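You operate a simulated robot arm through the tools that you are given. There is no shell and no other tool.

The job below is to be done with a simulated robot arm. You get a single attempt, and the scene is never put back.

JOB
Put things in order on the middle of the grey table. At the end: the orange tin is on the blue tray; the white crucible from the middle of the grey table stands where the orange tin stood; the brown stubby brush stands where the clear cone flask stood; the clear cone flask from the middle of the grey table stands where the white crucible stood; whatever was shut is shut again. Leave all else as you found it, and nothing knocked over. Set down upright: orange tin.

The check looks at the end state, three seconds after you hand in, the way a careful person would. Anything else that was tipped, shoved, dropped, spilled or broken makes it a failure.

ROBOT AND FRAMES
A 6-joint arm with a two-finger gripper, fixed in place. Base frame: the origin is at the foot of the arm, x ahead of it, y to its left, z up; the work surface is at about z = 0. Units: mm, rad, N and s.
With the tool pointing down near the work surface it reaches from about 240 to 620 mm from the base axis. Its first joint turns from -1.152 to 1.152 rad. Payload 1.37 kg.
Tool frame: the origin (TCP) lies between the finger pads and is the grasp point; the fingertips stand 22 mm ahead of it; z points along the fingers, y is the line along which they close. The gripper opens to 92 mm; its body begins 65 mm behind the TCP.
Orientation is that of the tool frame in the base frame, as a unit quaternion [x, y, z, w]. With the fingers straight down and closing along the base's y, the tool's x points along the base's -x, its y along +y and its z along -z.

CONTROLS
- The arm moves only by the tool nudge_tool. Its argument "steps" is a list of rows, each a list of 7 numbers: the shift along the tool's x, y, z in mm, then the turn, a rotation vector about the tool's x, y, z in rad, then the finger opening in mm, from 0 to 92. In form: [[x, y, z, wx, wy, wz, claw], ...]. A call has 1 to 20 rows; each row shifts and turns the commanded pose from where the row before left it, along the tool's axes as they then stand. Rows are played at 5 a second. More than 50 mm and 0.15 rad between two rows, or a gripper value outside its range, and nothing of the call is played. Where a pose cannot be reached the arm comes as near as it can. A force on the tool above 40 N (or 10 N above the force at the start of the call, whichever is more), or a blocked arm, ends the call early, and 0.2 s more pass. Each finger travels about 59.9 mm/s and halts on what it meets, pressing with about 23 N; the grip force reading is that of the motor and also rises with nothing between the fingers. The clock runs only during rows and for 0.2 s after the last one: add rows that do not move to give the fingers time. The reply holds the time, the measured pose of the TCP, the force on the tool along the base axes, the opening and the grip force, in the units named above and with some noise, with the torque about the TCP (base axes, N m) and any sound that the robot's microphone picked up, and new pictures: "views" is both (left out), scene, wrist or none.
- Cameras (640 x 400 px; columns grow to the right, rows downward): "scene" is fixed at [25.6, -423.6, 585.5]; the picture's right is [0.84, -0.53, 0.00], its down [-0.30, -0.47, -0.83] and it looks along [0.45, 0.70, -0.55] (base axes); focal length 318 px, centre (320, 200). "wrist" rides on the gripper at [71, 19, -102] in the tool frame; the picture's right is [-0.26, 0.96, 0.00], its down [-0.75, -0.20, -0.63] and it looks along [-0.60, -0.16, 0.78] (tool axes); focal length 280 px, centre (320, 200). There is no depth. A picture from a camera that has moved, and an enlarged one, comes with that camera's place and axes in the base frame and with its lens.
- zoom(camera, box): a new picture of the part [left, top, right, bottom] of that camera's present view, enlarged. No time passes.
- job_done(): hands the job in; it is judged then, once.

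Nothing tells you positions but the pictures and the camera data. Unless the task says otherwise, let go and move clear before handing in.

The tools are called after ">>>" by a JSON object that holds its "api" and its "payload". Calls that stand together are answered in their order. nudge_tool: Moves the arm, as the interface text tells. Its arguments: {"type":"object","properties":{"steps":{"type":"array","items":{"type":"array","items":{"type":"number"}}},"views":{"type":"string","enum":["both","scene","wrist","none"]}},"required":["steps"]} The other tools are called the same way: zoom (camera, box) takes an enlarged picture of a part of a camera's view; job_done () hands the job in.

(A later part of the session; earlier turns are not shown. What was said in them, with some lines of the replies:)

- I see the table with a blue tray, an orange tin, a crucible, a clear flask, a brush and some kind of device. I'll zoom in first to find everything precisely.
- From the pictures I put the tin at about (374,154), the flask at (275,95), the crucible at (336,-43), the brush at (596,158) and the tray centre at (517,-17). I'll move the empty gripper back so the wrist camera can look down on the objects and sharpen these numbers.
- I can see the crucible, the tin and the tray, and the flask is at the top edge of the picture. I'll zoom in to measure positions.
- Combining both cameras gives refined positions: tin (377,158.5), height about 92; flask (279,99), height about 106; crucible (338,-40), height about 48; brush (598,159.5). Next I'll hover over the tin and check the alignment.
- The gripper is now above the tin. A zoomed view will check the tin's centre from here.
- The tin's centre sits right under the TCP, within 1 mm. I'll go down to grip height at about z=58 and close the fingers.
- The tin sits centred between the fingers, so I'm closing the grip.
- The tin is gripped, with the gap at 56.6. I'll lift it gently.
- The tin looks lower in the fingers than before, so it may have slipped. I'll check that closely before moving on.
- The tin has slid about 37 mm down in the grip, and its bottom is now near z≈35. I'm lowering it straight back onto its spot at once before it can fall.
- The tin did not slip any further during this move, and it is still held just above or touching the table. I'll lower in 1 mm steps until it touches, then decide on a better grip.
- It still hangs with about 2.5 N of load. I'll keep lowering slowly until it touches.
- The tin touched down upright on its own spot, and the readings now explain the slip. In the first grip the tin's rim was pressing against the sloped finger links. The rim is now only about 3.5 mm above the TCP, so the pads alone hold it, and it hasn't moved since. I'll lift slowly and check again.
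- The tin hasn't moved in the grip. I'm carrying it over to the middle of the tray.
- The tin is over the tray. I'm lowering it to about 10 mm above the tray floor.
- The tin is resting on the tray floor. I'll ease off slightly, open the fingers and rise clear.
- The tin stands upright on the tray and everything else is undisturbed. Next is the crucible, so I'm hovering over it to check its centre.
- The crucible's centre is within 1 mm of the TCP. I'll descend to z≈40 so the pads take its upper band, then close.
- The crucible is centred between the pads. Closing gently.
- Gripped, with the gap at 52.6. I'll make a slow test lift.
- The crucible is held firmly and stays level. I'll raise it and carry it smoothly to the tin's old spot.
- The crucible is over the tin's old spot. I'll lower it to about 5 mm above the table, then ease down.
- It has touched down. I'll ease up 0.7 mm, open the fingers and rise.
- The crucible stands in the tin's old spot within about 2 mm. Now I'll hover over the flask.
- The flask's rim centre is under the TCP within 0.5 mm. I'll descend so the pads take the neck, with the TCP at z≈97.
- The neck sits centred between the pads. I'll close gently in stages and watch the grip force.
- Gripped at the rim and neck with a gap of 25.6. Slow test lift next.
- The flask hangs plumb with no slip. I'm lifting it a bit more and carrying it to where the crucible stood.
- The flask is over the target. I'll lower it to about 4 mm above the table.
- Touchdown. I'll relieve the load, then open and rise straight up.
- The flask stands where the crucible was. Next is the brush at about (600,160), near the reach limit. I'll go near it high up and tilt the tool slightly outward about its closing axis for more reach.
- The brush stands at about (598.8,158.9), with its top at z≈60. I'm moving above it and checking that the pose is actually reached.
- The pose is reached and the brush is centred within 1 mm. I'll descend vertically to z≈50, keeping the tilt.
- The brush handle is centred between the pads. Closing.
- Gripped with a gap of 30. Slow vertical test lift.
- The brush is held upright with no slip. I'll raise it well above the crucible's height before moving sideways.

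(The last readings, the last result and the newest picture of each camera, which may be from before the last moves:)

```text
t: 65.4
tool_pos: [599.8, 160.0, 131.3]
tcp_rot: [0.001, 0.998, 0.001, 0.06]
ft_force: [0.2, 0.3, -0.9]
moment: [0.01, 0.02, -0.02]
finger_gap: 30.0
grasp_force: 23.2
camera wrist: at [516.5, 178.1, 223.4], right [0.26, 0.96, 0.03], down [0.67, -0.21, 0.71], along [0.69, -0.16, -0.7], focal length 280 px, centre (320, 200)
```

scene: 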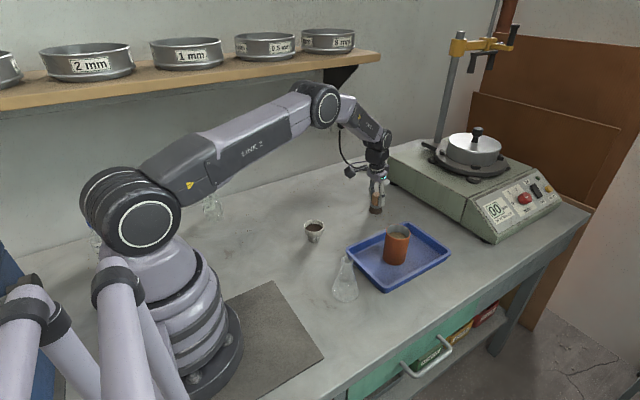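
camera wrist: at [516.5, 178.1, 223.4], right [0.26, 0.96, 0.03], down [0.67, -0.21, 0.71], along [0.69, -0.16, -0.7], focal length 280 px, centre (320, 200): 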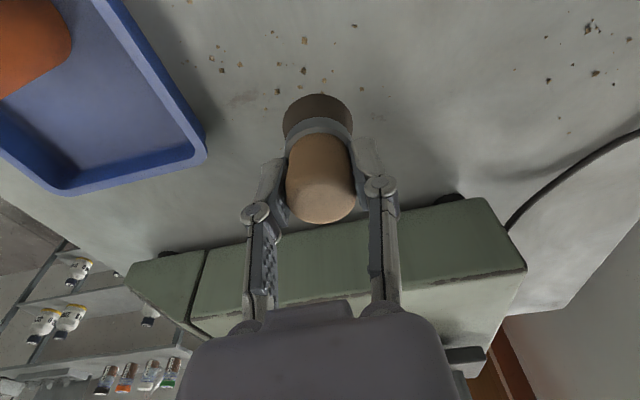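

The brush is firm in the grip at z≈130. I'm now carrying it to where the flask stood, at (278.3,98.8).

>>> {"api": "nudge_tool", "payload": {"steps": [[6.36, -1.22, -0.77, 0, 0, 0, 18], [12.73, -2.44, -1.53, 0, 0, 0, 18], [19.09, -3.65, -2.3, 0, 0, 0, 18], [25.46, -4.87, -3.07, 0, 0, 0, 18], [28.64, -5.48, -3.45, 0, 0, 0, 18], [31.82, -6.09, -3.84, 0, 0, 0, 18], [31.82, -6.09, -3.84, 0, 0, 0, 18], [31.82, -6.09, -3.84, 0, 0, 0, 18], [31.82, -6.09, -3.84, 0, 0, 0, 18], [28.64, -5.48, -3.45, 0, 0, 0, 18], [25.46, -4.87, -3.07, 0, 0, 0, 18], [22.27, -4.26, -2.69, 0, 0, 0, 18], [15.91, -3.05, -1.92, 0, 0, 0, 18], [6.36, -1.22, -0.77, 0, 0, 0, 18], [0, 0, 0, 0, 0, 0, 18], [0, 0, 0, 0, 0, 0, 18]], "views": "both"}}

>>> {"api": "zoom", "payload": {"camera": "scene", "box": [230, 160, 390, 310]}}

```text
t: 68.8
tool_pos: [301.4, 101.1, 131.9]
tcp_rot: [0.0, 0.998, 0.001, 0.061]
ft_force: [0.4, -0.7, -1.2]
moment: [-0.03, -0.02, 0.0]
finger_gap: 30.0
grasp_force: 23.1
out of reach, approached as far as the arm can: row 12, 13
camera wrist: at [218.9, 119.1, 223.7], right [0.26, 0.96, 0.03], down [0.67, -0.21, 0.71], along [0.69, -0.16, -0.7], focal length 280 px, centre (320, 200)
```

scene: 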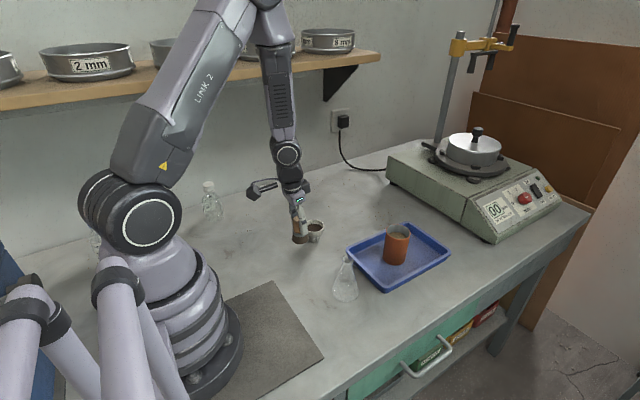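
wrist: 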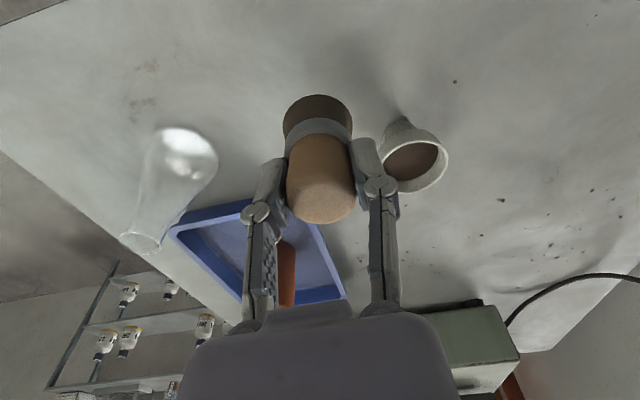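

```text
2.67 times, centred on (310, 235) of scene
camera zoom: at [25.6, -423.6, 585.5], right [0.84, -0.53, 0.0], down [-0.3, -0.47, -0.83], along [0.45, 0.7, -0.55], focal length 847 px, centre (347, 107)
```

zoom: 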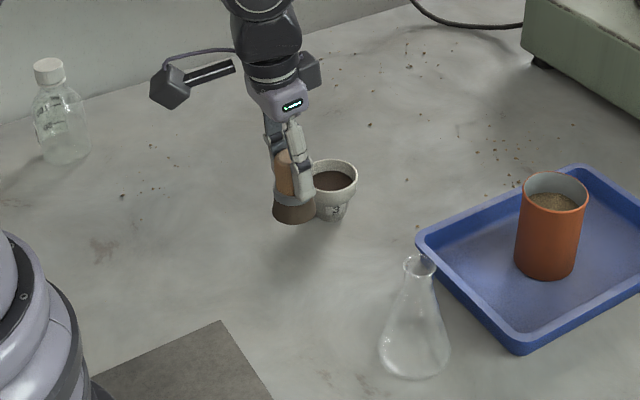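

With this tilt the target is too close in for the arm: it stopped at about x=301. I'll set the brush down on a free patch around (325,68), re-grip it with the tool straight down, which reached the flask spot fine earlier, and then place it. First I'll back out and read the pose.

>>> {"api": "nudge_tool", "payload": {"steps": [[-10, -10.3, 1.2, 0, 0, 0, 18], [-10, -10.3, 1.2, 0, 0, 0, 18], [-9.8, -10.4, 1.2, 0, 0, 0, 18], [0, 0, 0, 0, 0, 0, 18], [0, 0, 0, 0, 0, 0, 18]], "views": "none"}}

>>> {"api": "nudge_tool", "payload": {"steps": [[0, 0, 0, 0, 0, 0, 18]], "views": "none"}}

```text
t: 70.0
tool_pos: [331.8, 69.0, 130.8]
tcp_rot: [0.0, 0.998, 0.001, 0.06]
ft_force: [-0.7, 0.0, -1.4]
moment: [0.01, -0.02, 0.02]
finger_gap: 29.6
grasp_force: 23.3
```

```text
t: 70.4
tool_pos: [332.2, 69.1, 132.6]
tcp_rot: [0.0, 0.998, 0.001, 0.06]
ft_force: [-0.8, 0.3, -0.1]
moment: [0.02, 0.03, 0.0]
finger_gap: 29.9
grasp_force: 23.5
```

The commanded pose had been clipped at the reach limit, and the brush is now at about (332,69), clear of the crucible and the flask. I'll lower it vertically there.

>>> {"api": "nudge_tool", "payload": {"steps": [[0.96, 0, 7.94, 0, 0, 0, 18], [1.92, 0, 15.88, 0, 0, 0, 18], [2.15, 0, 17.87, 0, 0, 0, 18], [1.92, 0, 15.88, 0, 0, 0, 18], [1.32, 0, 10.92, 0, 0, 0, 18], [0.6, 0, 4.96, 0, 0, 0, 18], [0, 0, 0, 0, 0, 0, 18]], "views": "both"}}

>>> {"api": "zoom", "payload": {"camera": "scene", "box": [230, 180, 390, 310]}}

```text
t: 72.0
tool_pos: [346.8, 47.5, 78.5]
tcp_rot: [0.0, 0.998, -0.005, 0.059]
ft_force: [-0.2, -0.2, -1.3]
moment: [0.01, -0.01, 0.04]
finger_gap: 29.6
grasp_force: 22.8
out of reach, approached as far as the arm can: row 1, 2, 4, 5
camera wrist: at [265.1, 67.0, 169.8], right [0.26, 0.97, 0.02], down [0.68, -0.2, 0.71], along [0.69, -0.17, -0.7], focal length 280 px, centre (320, 200)
```

scene: 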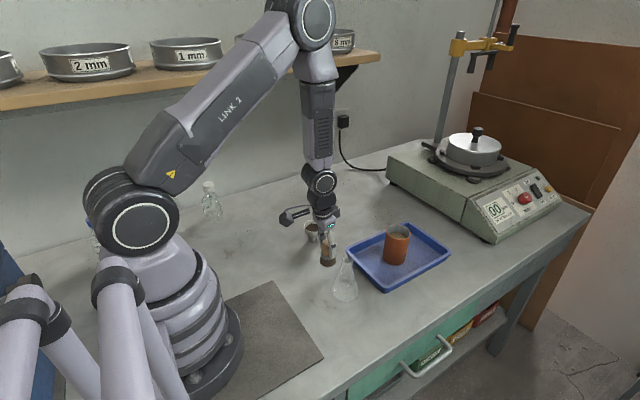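
wrist: 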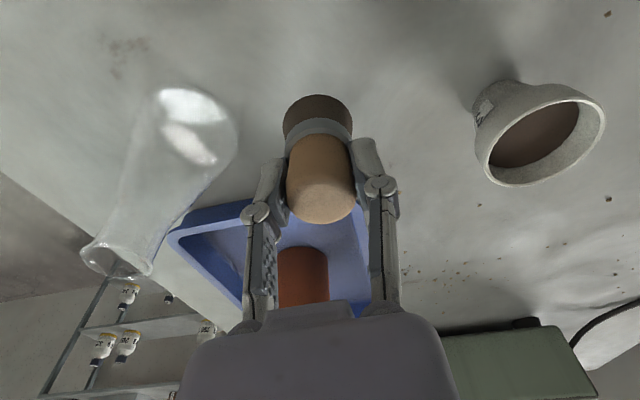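

```text
3.08 times, centred on (310, 245) of scene
camera zoom: at [25.6, -423.6, 585.5], right [0.84, -0.53, 0.0], down [-0.3, -0.47, -0.83], along [0.45, 0.7, -0.55], focal length 977 px, centre (351, 62)
```

zoom: 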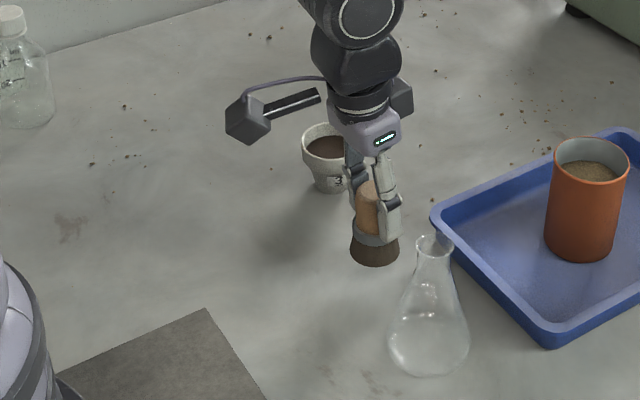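

The tilted wrist hits its limit here, and the arm drifted to (347,47), but it touched nothing. I'll raise the brush and put it down further out, at about (470,135), where this tilt is comfortable.

>>> {"api": "nudge_tool", "payload": {"steps": [[-2, 0, -12, 0, 0, 0, 18], [-2, 0, -18, 0, 0, 0, 18], [-2, 0, -18, 0, 0, 0, 18], [-8, 5.8, 1.0, 0, 0, 0, 18], [-16, 11.5, 1.9, 0, 0, 0, 18], [-22, 15.9, 2.65, 0, 0, 0, 18], [-22, 15.9, 2.65, 0, 0, 0, 18], [-22, 15.9, 2.65, 0, 0, 0, 18], [-18, 13, 2.2, 0, 0, 0, 18], [-10, 7.2, 1.2, 0, 0, 0, 18], [-4, 2.8, 0.45, 0, 0, 0, 18], [0, 0, 0, 0, 0, 0, 18], [0, 0, 0, 0, 0, 0, 18]], "views": "both"}}

>>> {"api": "zoom", "payload": {"camera": "scene", "box": [260, 160, 460, 310]}}

```text
t: 74.8
tool_pos: [442.5, 112.1, 117.3]
tcp_rot: [0.0, 0.998, 0.001, 0.06]
ft_force: [-0.7, -0.8, -0.6]
moment: [-0.02, -0.01, 0.02]
finger_gap: 29.8
grasp_force: 23.2
out of reach, approached as far as the arm can: row 3, 4, 5, 6
camera wrist: at [359.0, 130.2, 209.8], right [0.26, 0.96, 0.03], down [0.67, -0.21, 0.71], along [0.69, -0.16, -0.7], focal length 280 px, centre (320, 200)
```

scene: 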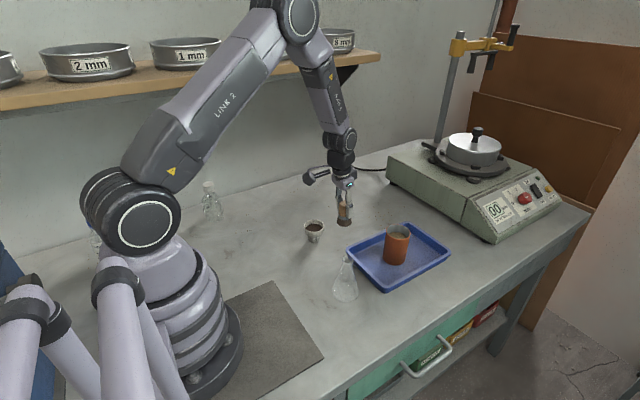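
wrist: 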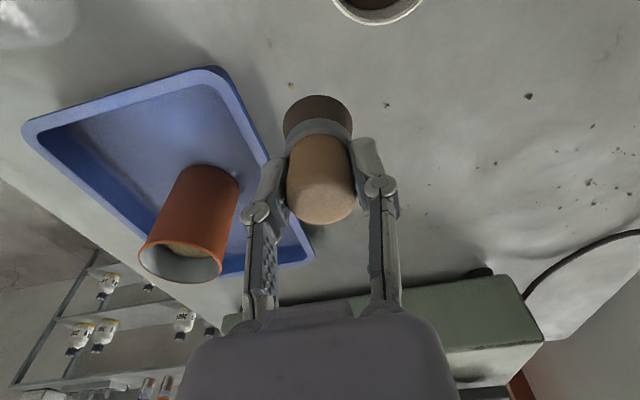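

```text
2.67 times, centred on (360, 235) of scene
camera zoom: at [25.6, -423.6, 585.5], right [0.84, -0.53, 0.0], down [-0.3, -0.47, -0.83], along [0.45, 0.7, -0.55], focal length 847 px, centre (213, 107)
```

zoom: 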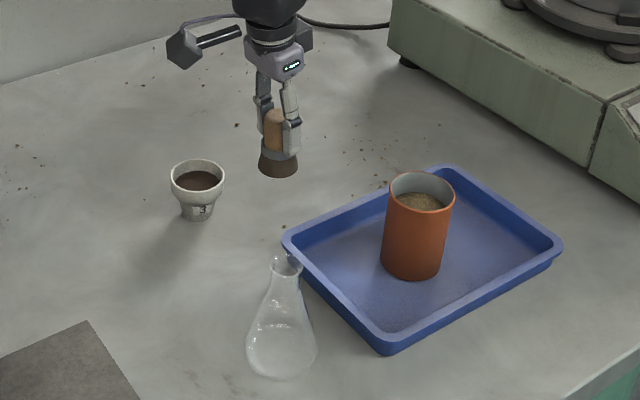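

Everything is clear and undisturbed. I'll shift a little further from the tray and then lower the brush toward the table.

>>> {"api": "nudge_tool", "payload": {"steps": [[-7.5, 11, 0.9, 0, 0, 0, 18], [-7.5, 11, 0.9, 0, 0, 0, 18], [0.6, 0, 5, 0, 0, 0, 18], [1.44, 0, 11.9, 0, 0, 0, 18], [1.92, 0, 15.88, 0, 0, 0, 18], [1.68, 0, 13.9, 0, 0, 0, 18], [1.0, 0, 8.3, 0, 0, 0, 18], [0, 0, 0, 0, 0, 0, 18], [0, 0, 0, 0, 0, 0, 18]], "views": "both"}}

>>> {"api": "zoom", "payload": {"camera": "scene", "box": [290, 160, 430, 260]}}

```text
t: 76.8
tool_pos: [456.7, 134.3, 61.3]
tcp_rot: [-0.001, 0.998, 0.002, 0.059]
ft_force: [0.0, -0.3, -1.1]
moment: [-0.01, 0.01, -0.01]
finger_gap: 29.7
grasp_force: 22.9
camera wrist: at [374.2, 152.6, 153.9], right [0.26, 0.96, 0.03], down [0.67, -0.21, 0.71], along [0.69, -0.16, -0.7], focal length 280 px, centre (320, 200)
```

scene: 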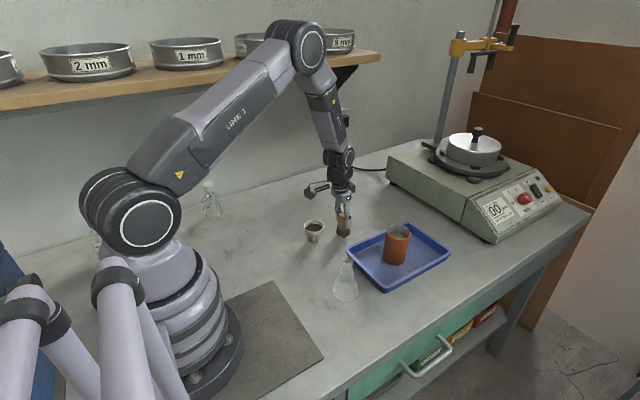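
wrist: 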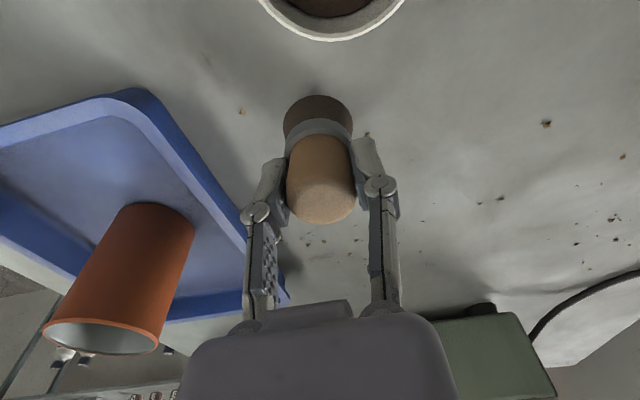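

```text
4.00 times, centred on (360, 210) of scene
camera zoom: at [25.6, -423.6, 585.5], right [0.84, -0.53, 0.0], down [-0.3, -0.47, -0.83], along [0.45, 0.7, -0.55], focal length 1270 px, centre (160, 160)
```

zoom: 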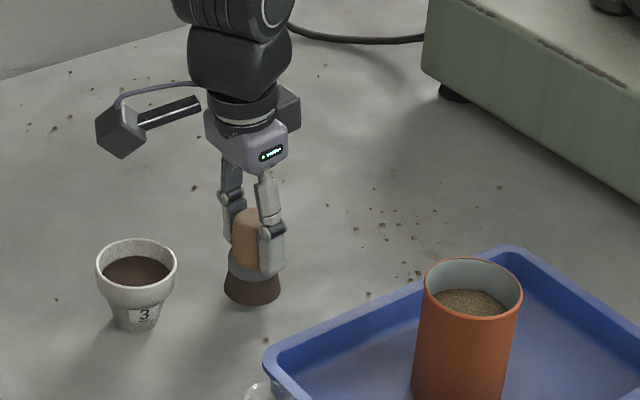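

The brush's base is about 11 mm up, in free space. Easing it down to contact.

>>> {"api": "nudge_tool", "payload": {"steps": [[0.36, 0, 3, 0, 0, 0, 18], [0.36, 0, 3, 0, 0, 0, 18], [0.12, 0, 1, 0, 0, 0, 18], [0.12, 0, 1, 0, 0, 0, 18], [0, 0, 0, 0, 0, 0, 18]], "views": "none"}}

>>> {"api": "nudge_tool", "payload": {"steps": [[0.12, 0, 1, 0, 0, 0, 18], [0, 0, 0, 0, 0, 0, 18]], "views": "none"}}

```text
t: 78.0
tool_pos: [456.0, 134.2, 54.3]
tcp_rot: [0.0, 0.998, 0.001, 0.06]
ft_force: [1.0, -0.5, -0.2]
moment: [-0.01, -0.01, -0.01]
finger_gap: 29.7
grasp_force: 23.2
```

```text
t: 78.6
tool_pos: [456.9, 134.2, 52.9]
tcp_rot: [0.0, 0.998, 0.001, 0.06]
ft_force: [-0.3, 0.0, -1.3]
moment: [0.01, 0.03, -0.03]
finger_gap: 29.6
grasp_force: 22.7
```

>>> {"api": "nudge_tool", "payload": {"steps": [[0.12, 0, 1, 0, 0, 0, 18], [0, 0, 0, 0, 0, 0, 18]], "views": "none"}}

>>> {"api": "nudge_tool", "payload": {"steps": [[0.06, 0, 0.5, 0, 0, 0, 18], [0, 0, 0, 0, 0, 0, 18]], "views": "none"}}

```text
t: 79.2
tool_pos: [456.9, 134.7, 52.3]
tcp_rot: [0.0, 0.998, 0.0, 0.06]
ft_force: [0.5, -0.1, -1.0]
moment: [0.0, 0.0, 0.0]
finger_gap: 29.7
grasp_force: 23.2
```

```text
t: 79.8
tool_pos: [456.8, 135.1, 51.5]
tcp_rot: [-0.001, 0.998, 0.0, 0.06]
ft_force: [0.4, -0.3, -0.3]
moment: [0.01, 0.0, 0.02]
finger_gap: 29.7
grasp_force: 22.8
```

>>> {"api": "nudge_tool", "payload": {"steps": [[0.06, 0, 0.5, 0, 0, 0, 18], [0.06, 0, 0.5, 0, 0, 0, 18], [0, 0, 0, 0, 0, 0, 18]], "views": "none"}}

```text
t: 80.6
tool_pos: [456.6, 134.9, 51.0]
tcp_rot: [0.0, 0.998, 0.0, 0.06]
ft_force: [-5.6, -2.3, 14.3]
moment: [-0.07, 0.33, 0.0]
finger_gap: 29.8
grasp_force: 23.4
```

Touchdown. I'll relieve slightly, open to 62 mm, rise vertically and straighten the tool.

>>> {"api": "nudge_tool", "payload": {"steps": [[-0.06, 0, -0.5, 0, 0, 0, 18], [0, 0, 0, 0, 0, 0, 30], [0, 0, 0, 0, 0, 0, 36], [0, 0, 0, 0, 0, 0, 48], [0, 0, 0, 0, 0, 0, 62], [0, 0, 0, 0, 0, 0, 62], [-1.2, 0, -9.9, 0, 0, 0, 62], [-2.4, 0, -19.9, 0, 0, 0, 62], [-3.6, 0, -29.8, 0, 0, 0, 62], [-3.6, 0, -29.8, 0, 0, 0, 62], [0, 0, 0, 0, 0.06, 0, 62], [0, 0, 0, 0, 0.06, 0, 92], [0, 0, 0, 0, 0, 0, 92], [0, 0, 0, 0, 0, 0, 92]], "views": "both"}}

>>> {"api": "zoom", "payload": {"camera": "wrist", "box": [220, 20, 420, 145]}}

>>> {"api": "zoom", "payload": {"camera": "scene", "box": [260, 160, 460, 310]}}

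```text
t: 83.6
tool_pos: [457.5, 132.9, 140.7]
tcp_rot: [0.0, 1.0, 0.0, 0.0]
ft_force: [-0.5, 0.6, -0.8]
moment: [0.01, -0.01, 0.0]
finger_gap: 92.2
grasp_force: 0.1
camera wrist: at [385.7, 152.0, 242.1], right [0.26, 0.96, 0.0], down [0.75, -0.21, 0.62], along [0.6, -0.16, -0.78], focal length 280 px, centre (320, 200)
```

scene: 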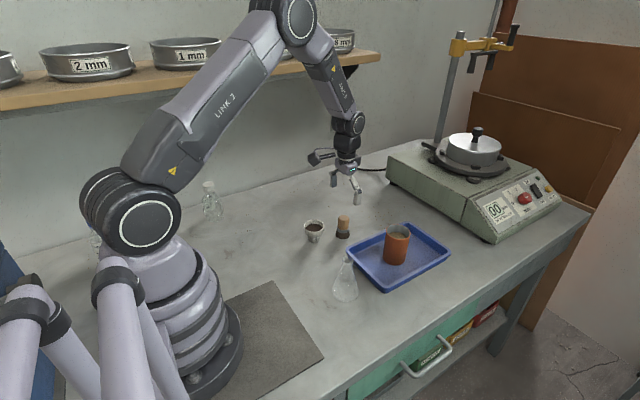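
wrist: 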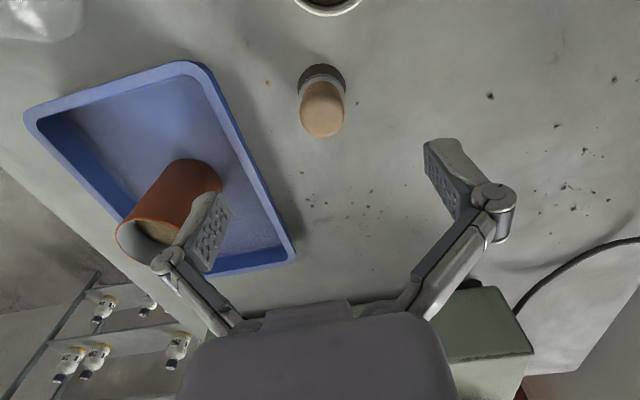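

```text
3.20 times, centred on (320, 82) of wrist
camera zoom: at [385.7, 152.0, 242.1], right [0.26, 0.96, 0.0], down [0.75, -0.21, 0.62], along [0.6, -0.16, -0.78], focal length 897 px, centre (320, 576)
```

zoom: 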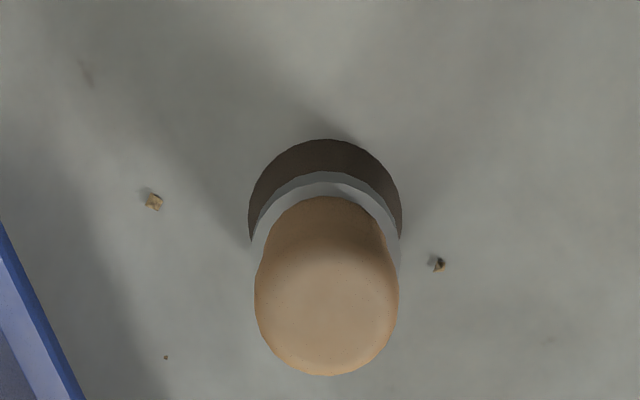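

```text
2.67 times, centred on (360, 235) of scene
camera zoom: at [25.6, -423.6, 585.5], right [0.84, -0.53, 0.0], down [-0.3, -0.47, -0.83], along [0.45, 0.7, -0.55], focal length 847 px, centre (213, 107)
```

zoom: 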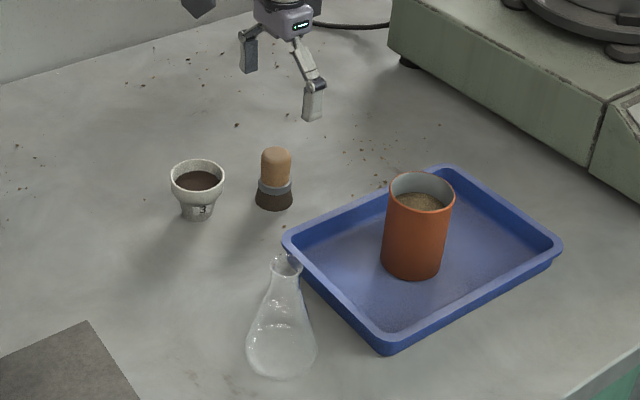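

The brush stands upright at about (457,135) and the tool is straight again. I'll descend with the fingers at 62 mm, which keeps them clear of the tray, and re-grip it vertically.

>>> {"api": "nudge_tool", "payload": {"steps": [[-0.3, 1.1, 0, 0, 0, 0, 62], [0, 0, 0, 0, 0, 0, 62], [0, 0, 25, 0, 0, 0, 62], [0, 0, 25, 0, 0, 0, 62], [0, 0, 25, 0, 0, 0, 62], [0, 0, 12, 0, 0, 0, 62], [0, 0, 4, 0, 0, 0, 62], [0, 0, 0, 0, 0, 0, 62]], "views": "wrist"}}

>>> {"api": "zoom", "payload": {"camera": "wrist", "box": [200, 70, 460, 270]}}

```text
t: 85.4
tool_pos: [456.1, 136.2, 50.1]
tcp_rot: [0.001, 1.0, 0.001, -0.001]
ft_force: [-0.6, 0.0, -0.5]
moment: [0.0, -0.01, 0.01]
finger_gap: 62.2
grasp_force: 0.2
camera wrist: at [385.7, 154.1, 151.1], right [0.26, 0.96, 0.0], down [0.75, -0.21, 0.63], along [0.6, -0.16, -0.78], focal length 280 px, centre (320, 200)
```

wrist: 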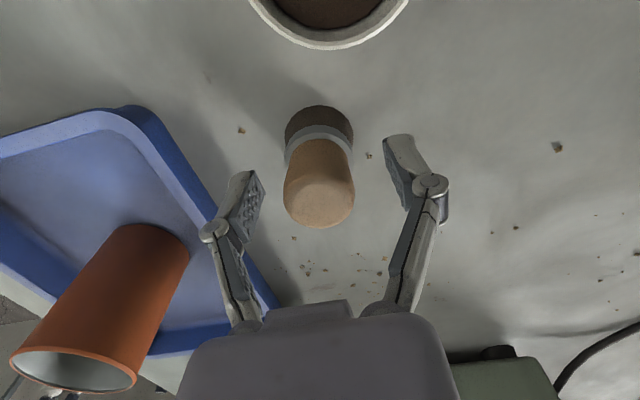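

```text
2.00 times, centred on (330, 170) of wrist
camera zoom: at [385.7, 154.1, 151.1], right [0.26, 0.96, 0.0], down [0.75, -0.21, 0.63], along [0.6, -0.16, -0.78], focal length 561 px, centre (300, 260)
```

zoom: 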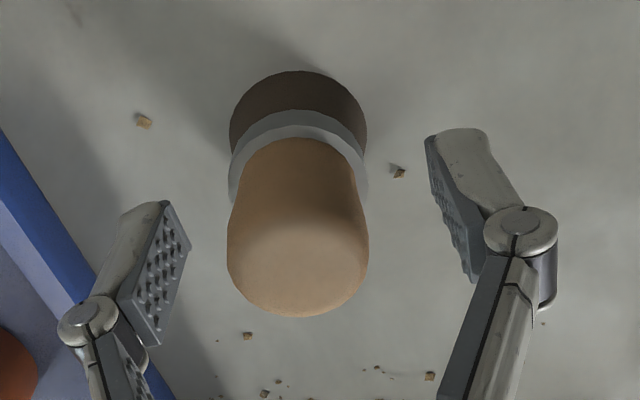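

The handle is centred. I'll close and make a test lift.

>>> {"api": "nudge_tool", "payload": {"steps": [[0, 0, 0, 0, 0, 0, 48], [0, 0, 0, 0, 0, 0, 38], [0, 0, 0, 0, 0, 0, 32], [0, 0, 0, 0, 0, 0, 26], [0, 0, 0, 0, 0, 0, 18], [0, 0, 0, 0, 0, 0, 18], [0, 0, -1, 0, 0, 0, 18], [0, 0, -2, 0, 0, 0, 18], [0, 0, -4, 0, 0, 0, 18], [0, 0, -5, 0, 0, 0, 18], [0, 0, -3, 0, 0, 0, 18], [0, 0, 0, 0, 0, 0, 18]], "views": "both"}}

>>> {"api": "zoom", "payload": {"camera": "wrist", "box": [200, 70, 460, 270]}}

>>> {"api": "zoom", "payload": {"camera": "scene", "box": [260, 160, 460, 310]}}

```text
t: 88.0
tool_pos: [456.4, 135.7, 63.4]
tcp_rot: [0.0, 1.0, 0.001, 0.0]
ft_force: [0.3, 0.2, -0.8]
moment: [0.0, 0.03, 0.01]
finger_gap: 29.8
grasp_force: 23.3
camera wrist: at [386.0, 154.0, 166.1], right [0.26, 0.96, 0.0], down [0.75, -0.21, 0.62], along [0.6, -0.16, -0.78], focal length 280 px, centre (320, 200)
```

scene: 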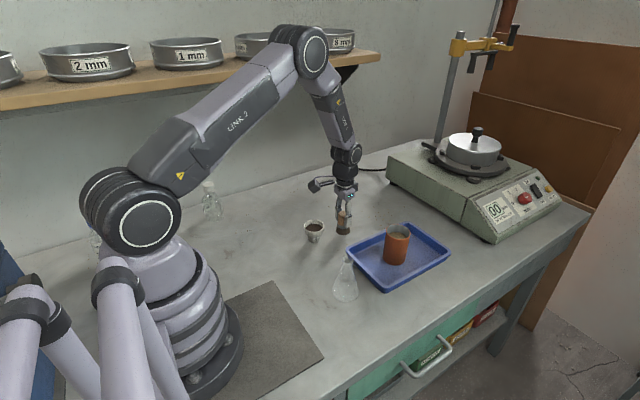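
wrist: 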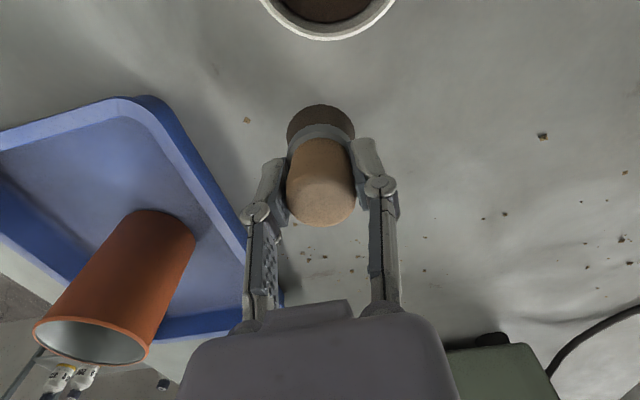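

```text
2.00 times, centred on (330, 170) of wrist
camera zoom: at [386.0, 154.0, 166.1], right [0.26, 0.96, 0.0], down [0.75, -0.21, 0.62], along [0.6, -0.16, -0.78], focal length 561 px, centre (300, 260)
```

zoom: 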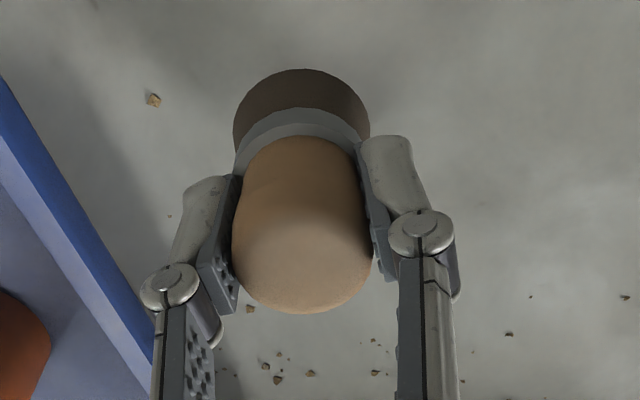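

```text
2.67 times, centred on (360, 235) of scene
camera zoom: at [25.6, -423.6, 585.5], right [0.84, -0.53, 0.0], down [-0.3, -0.47, -0.83], along [0.45, 0.7, -0.55], focal length 847 px, centre (213, 107)
```

zoom: 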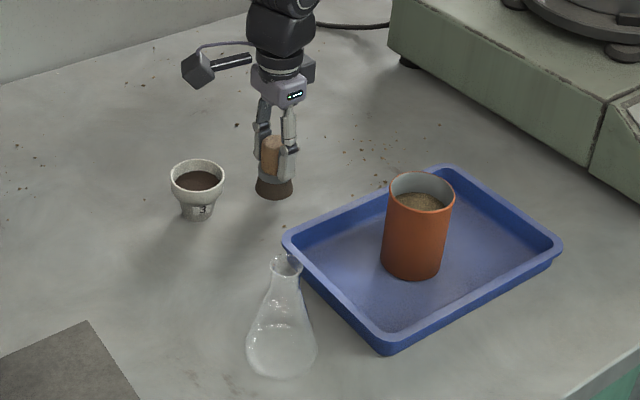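

The brush is held vertically and firmly. I'll lift it over crucible height and carry it to the flask's old spot.

>>> {"api": "nudge_tool", "payload": {"steps": [[0, 0, -6, 0, 0, 0, 18], [0, 0, -14, 0, 0, 0, 18], [0, 0, -16, 0, 0, 0, 18], [0, 0, -14, 0, 0, 0, 18], [0, 0, -10, 0, 0, 0, 18], [0, 0, -5, 0, 0, 0, 18], [5.36, -1.1, 0, 0, 0, 0, 18], [12.5, -2.57, 0, 0, 0, 0, 18], [19.65, -4.04, 0, 0, 0, 0, 18], [25.0, -5.14, 0, 0, 0, 0, 18], [26.79, -5.5, 0, 0, 0, 0, 18], [26.79, -5.5, 0, 0, 0, 0, 18], [25.0, -5.14, 0, 0, 0, 0, 18], [19.65, -4.04, 0, 0, 0, 0, 18], [12.5, -2.57, 0, 0, 0, 0, 18], [5.36, -1.1, 0, 0, 0, 0, 18], [0, 0, 0, 0, 0, 0, 18], [0, 0, 0, 0, 0, 0, 18]], "views": "both"}}

```text
t: 91.8
tool_pos: [277.5, 98.5, 131.0]
tcp_rot: [0.0, 1.0, 0.001, 0.001]
ft_force: [-0.4, 0.2, -0.4]
moment: [0.05, 0.01, -0.03]
finger_gap: 29.8
grasp_force: 23.3
camera wrist: at [207.1, 117.4, 231.7], right [0.26, 0.96, 0.0], down [0.75, -0.21, 0.62], along [0.6, -0.16, -0.78], focal length 280 px, centre (320, 200)
```

scene: 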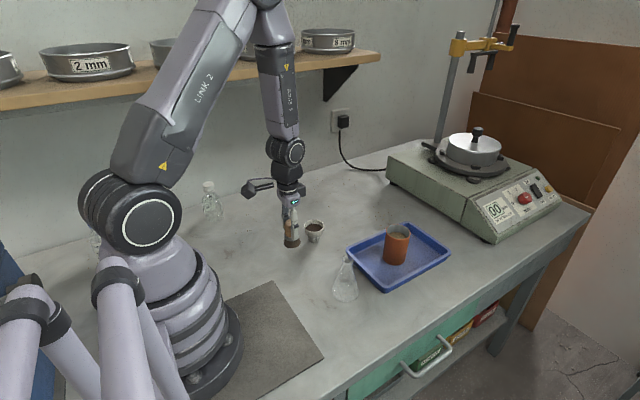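
wrist: 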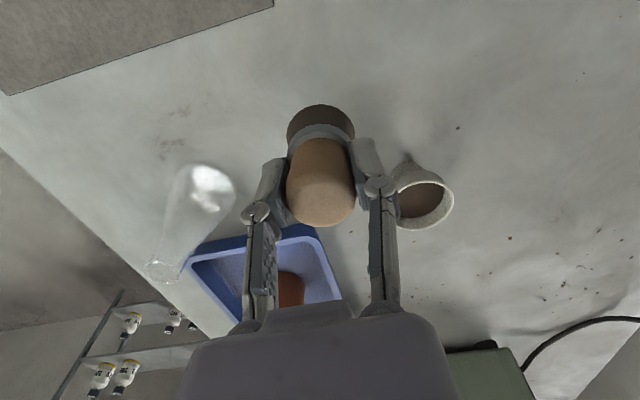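

It reached the spot with no reach warning. I'm lowering in stages and watching for any reach problem.

>>> {"api": "nudge_tool", "payload": {"steps": [[0, 0, 6, 0, 0, 0, 18], [0, 0, 12, 0, 0, 0, 18], [0, 0, 12, 0, 0, 0, 18], [0, 0, 5, 0, 0, 0, 18], [0, 0, 0, 0, 0, 0, 18]], "views": "none"}}

>>> {"api": "nudge_tool", "payload": {"steps": [[0, 0, 5, 0, 0, 0, 18], [0, 0, 5, 0, 0, 0, 18], [0, 0, 0, 0, 0, 0, 18]], "views": "none"}}

```text
t: 93.0
tool_pos: [278.0, 98.7, 96.3]
tcp_rot: [0.0, 1.0, 0.001, 0.001]
ft_force: [0.2, 0.3, -0.5]
moment: [0.01, -0.02, 0.01]
finger_gap: 29.7
grasp_force: 22.7
```

```text
t: 93.8
tool_pos: [278.3, 98.5, 83.4]
tcp_rot: [0.0, 1.0, 0.001, 0.0]
ft_force: [-0.2, 0.5, -0.9]
moment: [0.01, -0.02, 0.03]
finger_gap: 29.8
grasp_force: 23.0
```

>>> {"api": "nudge_tool", "payload": {"steps": [[0, 0, 5, 0, 0, 0, 18], [0, 0, 5, 0, 0, 0, 18], [0, 0, 0, 0, 0, 0, 18]], "views": "none"}}

>>> {"api": "nudge_tool", "payload": {"steps": [[0, 0, 5, 0, 0, 0, 18], [0, 0, 5, 0, 0, 0, 18], [0, 0, 0, 0, 0, 0, 18]], "views": "both"}}

```text
t: 94.6
tool_pos: [277.9, 99.0, 74.5]
tcp_rot: [0.0, 1.0, 0.001, 0.0]
ft_force: [0.6, -0.5, -1.7]
moment: [0.03, 0.0, -0.03]
finger_gap: 29.8
grasp_force: 22.9
```

```text
t: 95.4
tool_pos: [277.2, 99.9, 63.6]
tcp_rot: [0.0, 1.0, 0.001, 0.0]
ft_force: [-0.4, -0.2, -0.5]
moment: [0.01, -0.03, 0.0]
finger_gap: 29.6
grasp_force: 22.8
camera wrist: at [207.1, 117.7, 165.7], right [0.26, 0.96, 0.0], down [0.75, -0.21, 0.63], along [0.6, -0.16, -0.78], focal length 280 px, centre (320, 200)
```

scene: 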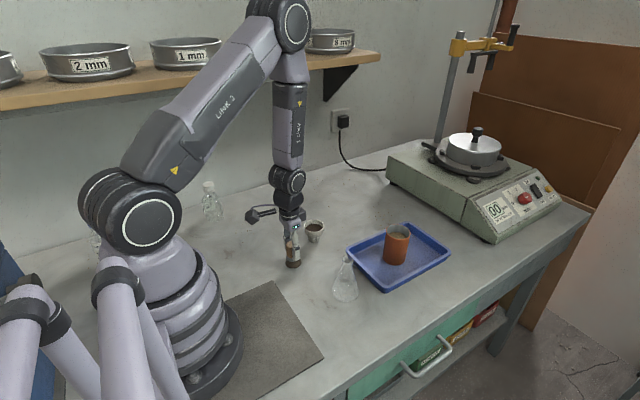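
wrist: 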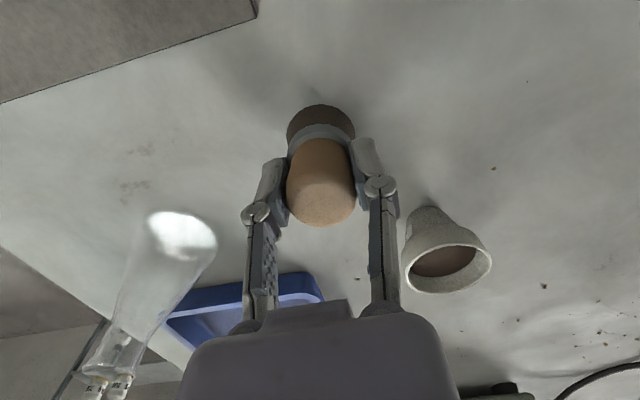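

>>> {"api": "nudge_tool", "payload": {"steps": [[0, 0, 4, 0, 0, 0, 18], [0, 0, 4, 0, 0, 0, 18], [0, 0, 2, 0, 0, 0, 18], [0, 0, 1, 0, 0, 0, 18], [0, 0, 0, 0, 0, 0, 18]], "views": "none"}}

>>> {"api": "nudge_tool", "payload": {"steps": [[0, 0, 1, 0, 0, 0, 18], [0, 0, 1, 0, 0, 0, 18], [0, 0, 0, 0, 0, 0, 18]], "views": "none"}}

```text
t: 96.6
tool_pos: [278.2, 96.6, 53.9]
tcp_rot: [0.0, 1.0, 0.0, -0.001]
ft_force: [0.2, 0.3, -0.6]
moment: [-0.03, 0.02, 0.02]
finger_gap: 29.7
grasp_force: 22.4
```

```text
t: 97.4
tool_pos: [278.3, 99.3, 52.0]
tcp_rot: [0.001, 1.0, 0.0, 0.0]
ft_force: [0.9, 0.1, -0.6]
moment: [0.03, 0.01, 0.05]
finger_gap: 29.8
grasp_force: 23.4
```

>>> {"api": "nudge_tool", "payload": {"steps": [[0, 0, 0.5, 0, 0, 0, 18], [0, 0, 0.5, 0, 0, 0, 18], [0, 0, 0, 0, 0, 0, 18]], "views": "none"}}

>>> {"api": "nudge_tool", "payload": {"steps": [[0, 0, 0.5, 0, 0, 0, 18], [0, 0, 0, 0, 0, 0, 18]], "views": "none"}}

```text
t: 98.2
tool_pos: [279.3, 98.7, 50.6]
tcp_rot: [-0.001, 1.0, 0.001, 0.0]
ft_force: [-0.7, 0.7, -0.6]
moment: [0.0, -0.04, -0.01]
finger_gap: 29.9
grasp_force: 22.8
```

```text
t: 98.8
tool_pos: [278.9, 99.5, 50.8]
tcp_rot: [-0.001, 1.0, 0.001, 0.001]
ft_force: [-0.2, -0.4, -1.5]
moment: [0.0, 0.0, 0.01]
finger_gap: 29.7
grasp_force: 22.8
```

>>> {"api": "nudge_tool", "payload": {"steps": [[0, 0, 0.5, 0, 0, 0, 18], [0, 0, 0, 0, 0, 0, 18]], "views": "none"}}

>>> {"api": "nudge_tool", "payload": {"steps": [[0, 0, 0.5, 0, 0, 0, 18], [0, 0, 0, 0, 0, 0, 18]], "views": "none"}}

```text
t: 99.4
tool_pos: [277.9, 99.2, 51.1]
tcp_rot: [0.0, 1.0, 0.001, 0.0]
ft_force: [-2.5, 2.4, 10.1]
moment: [0.12, 0.03, -0.01]
finger_gap: 29.8
grasp_force: 23.2
```

```text
t: 100.0
tool_pos: [277.8, 98.8, 50.3]
tcp_rot: [0.0, 1.0, 0.001, 0.001]
ft_force: [-3.0, 1.4, 32.1]
moment: [-0.03, 0.02, 0.01]
finger_gap: 30.0
grasp_force: 22.8
```

The brush is firmly on the table. I'll back off 1 mm, open and rise straight up.

>>> {"api": "nudge_tool", "payload": {"steps": [[0, 0, -0.5, 0, 0, 0, 18], [0, 0, -0.4, 0, 0, 0, 18], [0, 0, 0, 0, 0, 0, 30], [0, 0, 0, 0, 0, 0, 36], [0, 0, 0, 0, 0, 0, 48], [0, 0, 0, 0, 0, 0, 66], [0, 0, 0, 0, 0, 0, 66], [0, 0, -10, 0, 0, 0, 66], [0, 0, -25, 0, 0, 0, 66], [0, 0, -35, 0, 0, 0, 66], [0, 0, -35, 0, 0, 0, 66], [0, 0, -35, 0, 0, 0, 92], [0, 0, 0, 0, 0, 0, 92]], "views": "both"}}

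>>> {"api": "zoom", "payload": {"camera": "scene", "box": [240, 170, 460, 310]}}

>>> {"api": "zoom", "payload": {"camera": "wrist", "box": [220, 20, 420, 145]}}

```text
t: 102.8
tool_pos: [275.7, 97.8, 188.2]
tcp_rot: [0.0, 1.0, 0.001, 0.0]
ft_force: [-0.1, 0.7, -0.6]
moment: [0.04, 0.0, -0.01]
finger_gap: 92.1
grasp_force: 0.1
camera wrist: at [205.4, 116.6, 290.9], right [0.26, 0.96, 0.0], down [0.75, -0.21, 0.62], along [0.6, -0.16, -0.78], focal length 280 px, centre (320, 200)
```

scene: 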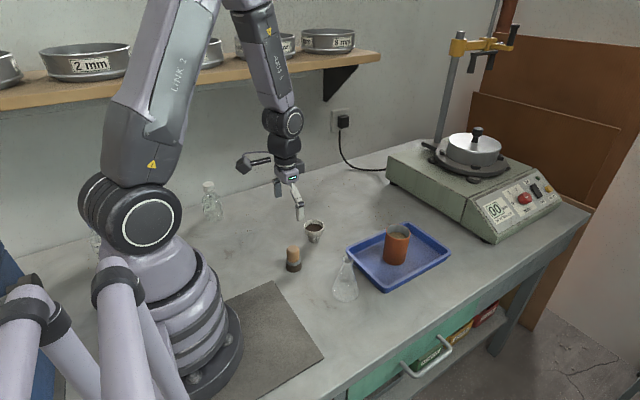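
wrist: 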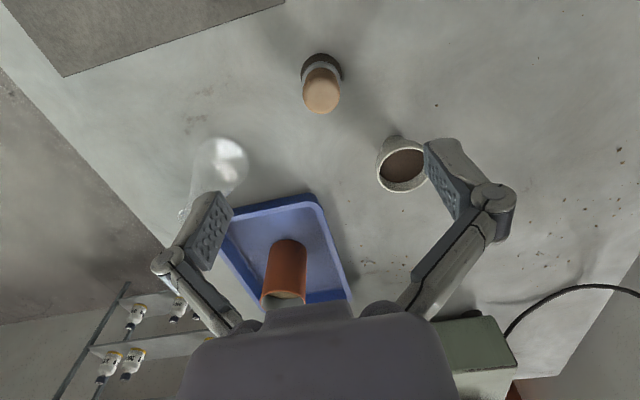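

```text
2.86 times, centred on (350, 240) of scene
camera zoom: at [25.6, -423.6, 585.5], right [0.84, -0.53, 0.0], down [-0.3, -0.47, -0.83], along [0.45, 0.7, -0.55], focal length 907 px, centre (234, 86)
```

zoom: 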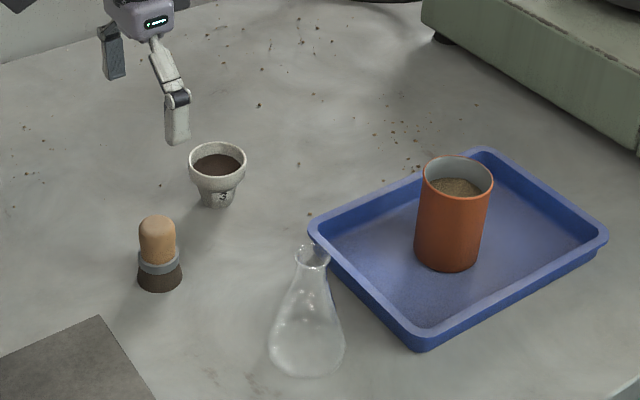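

```text
3.20 times, centred on (320, 82) of wrist
camera zoom: at [205.4, 116.6, 290.9], right [0.26, 0.96, 0.0], down [0.75, -0.21, 0.62], along [0.6, -0.16, -0.78], focal length 897 px, centre (320, 576)
```

zoom: 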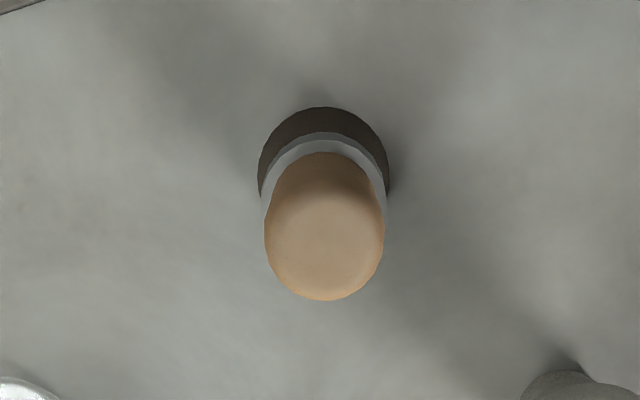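

All four objects are where they should be and upright. I'll retreat a bit further and make a final check of the whole scene.

>>> {"api": "nudge_tool", "payload": {"steps": [[0, 0, -25, 0, 0, 0, 92], [0, 0, -40, 0, 0, 0, 92], [-15, -5, -25, 0, 0, 0, 92], [-20, -10, 0, 0, 0, 0, 92], [0, 0, 0, 0, 0, 0, 92]], "views": "both"}}

>>> {"api": "zoom", "payload": {"camera": "scene", "box": [260, 180, 460, 305]}}

>>> {"api": "zoom", "payload": {"camera": "scene", "box": [380, 280, 540, 380]}}

```text
t: 104.0
tool_pos: [313.8, 83.8, 280.8]
tcp_rot: [-0.001, 1.0, 0.001, -0.001]
ft_force: [-0.5, -0.7, 0.0]
moment: [0.0, 0.0, 0.01]
finger_gap: 92.1
grasp_force: 0.0
camera wrist: at [241.9, 101.8, 382.3], right [0.26, 0.96, 0.0], down [0.75, -0.21, 0.62], along [0.6, -0.16, -0.78], focal length 280 px, centre (320, 200)
```

scene: 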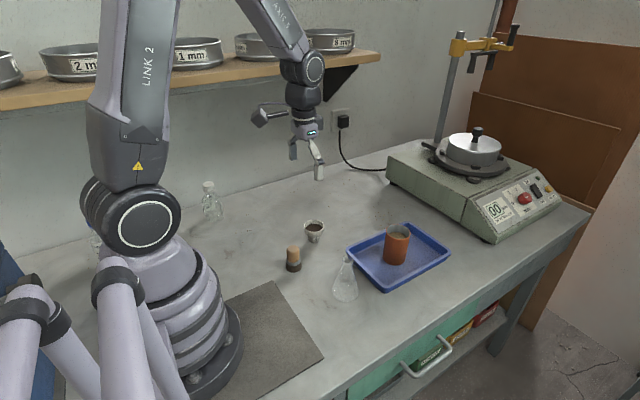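
wrist: 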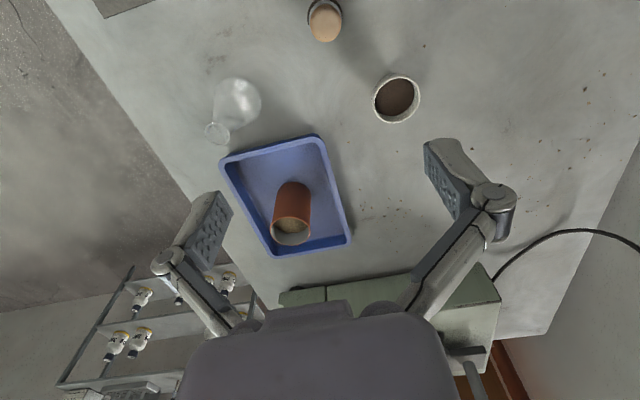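

```text
3.20 times, centred on (360, 242) of scene
camera zoom: at [25.6, -423.6, 585.5], right [0.84, -0.53, 0.0], down [-0.3, -0.47, -0.83], along [0.45, 0.7, -0.55], focal length 1016 px, centre (192, 64)
```

zoom: 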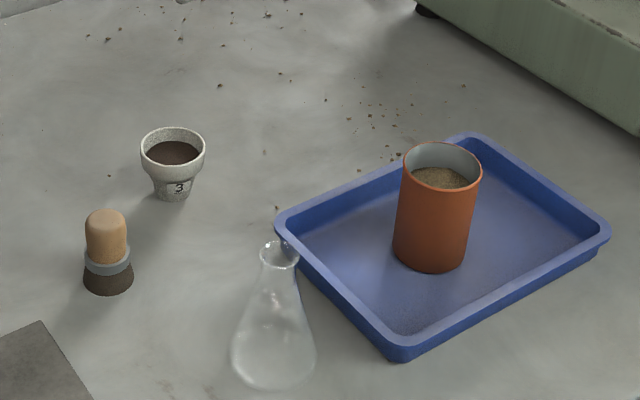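

```text
4.00 times, centred on (460, 330) of scene
camera zoom: at [25.6, -423.6, 585.5], right [0.84, -0.53, 0.0], down [-0.3, -0.47, -0.83], along [0.45, 0.7, -0.55], focal length 1270 px, centre (-240, -320)
```

zoom: 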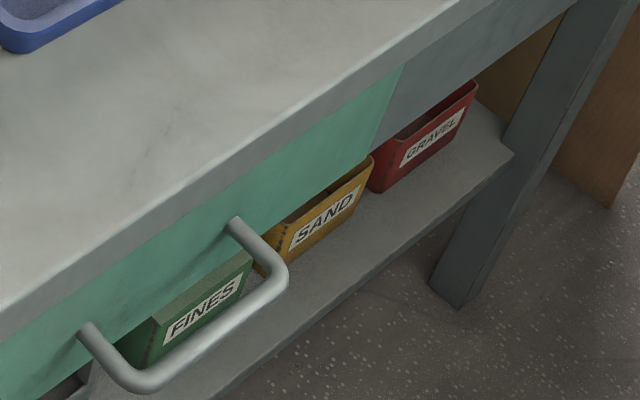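

The tin stands upright on the tray, the crucible is on the tin's old spot, and the flask is on the crucible's old spot. The brush is on the flask's old spot. The drawer is shut as before, everything else looks untouched, and the gripper is clear, so I'm handing the job in.

>>> {"api": "job_done", "payload": {}}

```text
The job is handed in.
```

I've handed the job in, with all four objects moved, standing upright and the gripper clear. I don't have the result of the check.

| Object | Where it is now |
|---|---|
| Orange tin | upright near the middle of the blue tray |
| White crucible | where the tin stood, about 2 mm off |
| Clear cone flask | where the crucible stood |
| Brown stubby brush | where the flask stood |

- **Other things:** in the last pictures the drawer was still shut and everything else looked undisturbed. I saw no spills or breakage.
- **Tin:** on the first lift it slid about 30 mm down in the fingers. I put it back on its spot and went on with the fingers nearer the rim, and it held from there to the tray.
- **Brush:** I picked it up with the tool tilted, and the arm could not reach the flask's spot that way. I stood it on a clear patch of table, gripped it again straight down, and then placed it.
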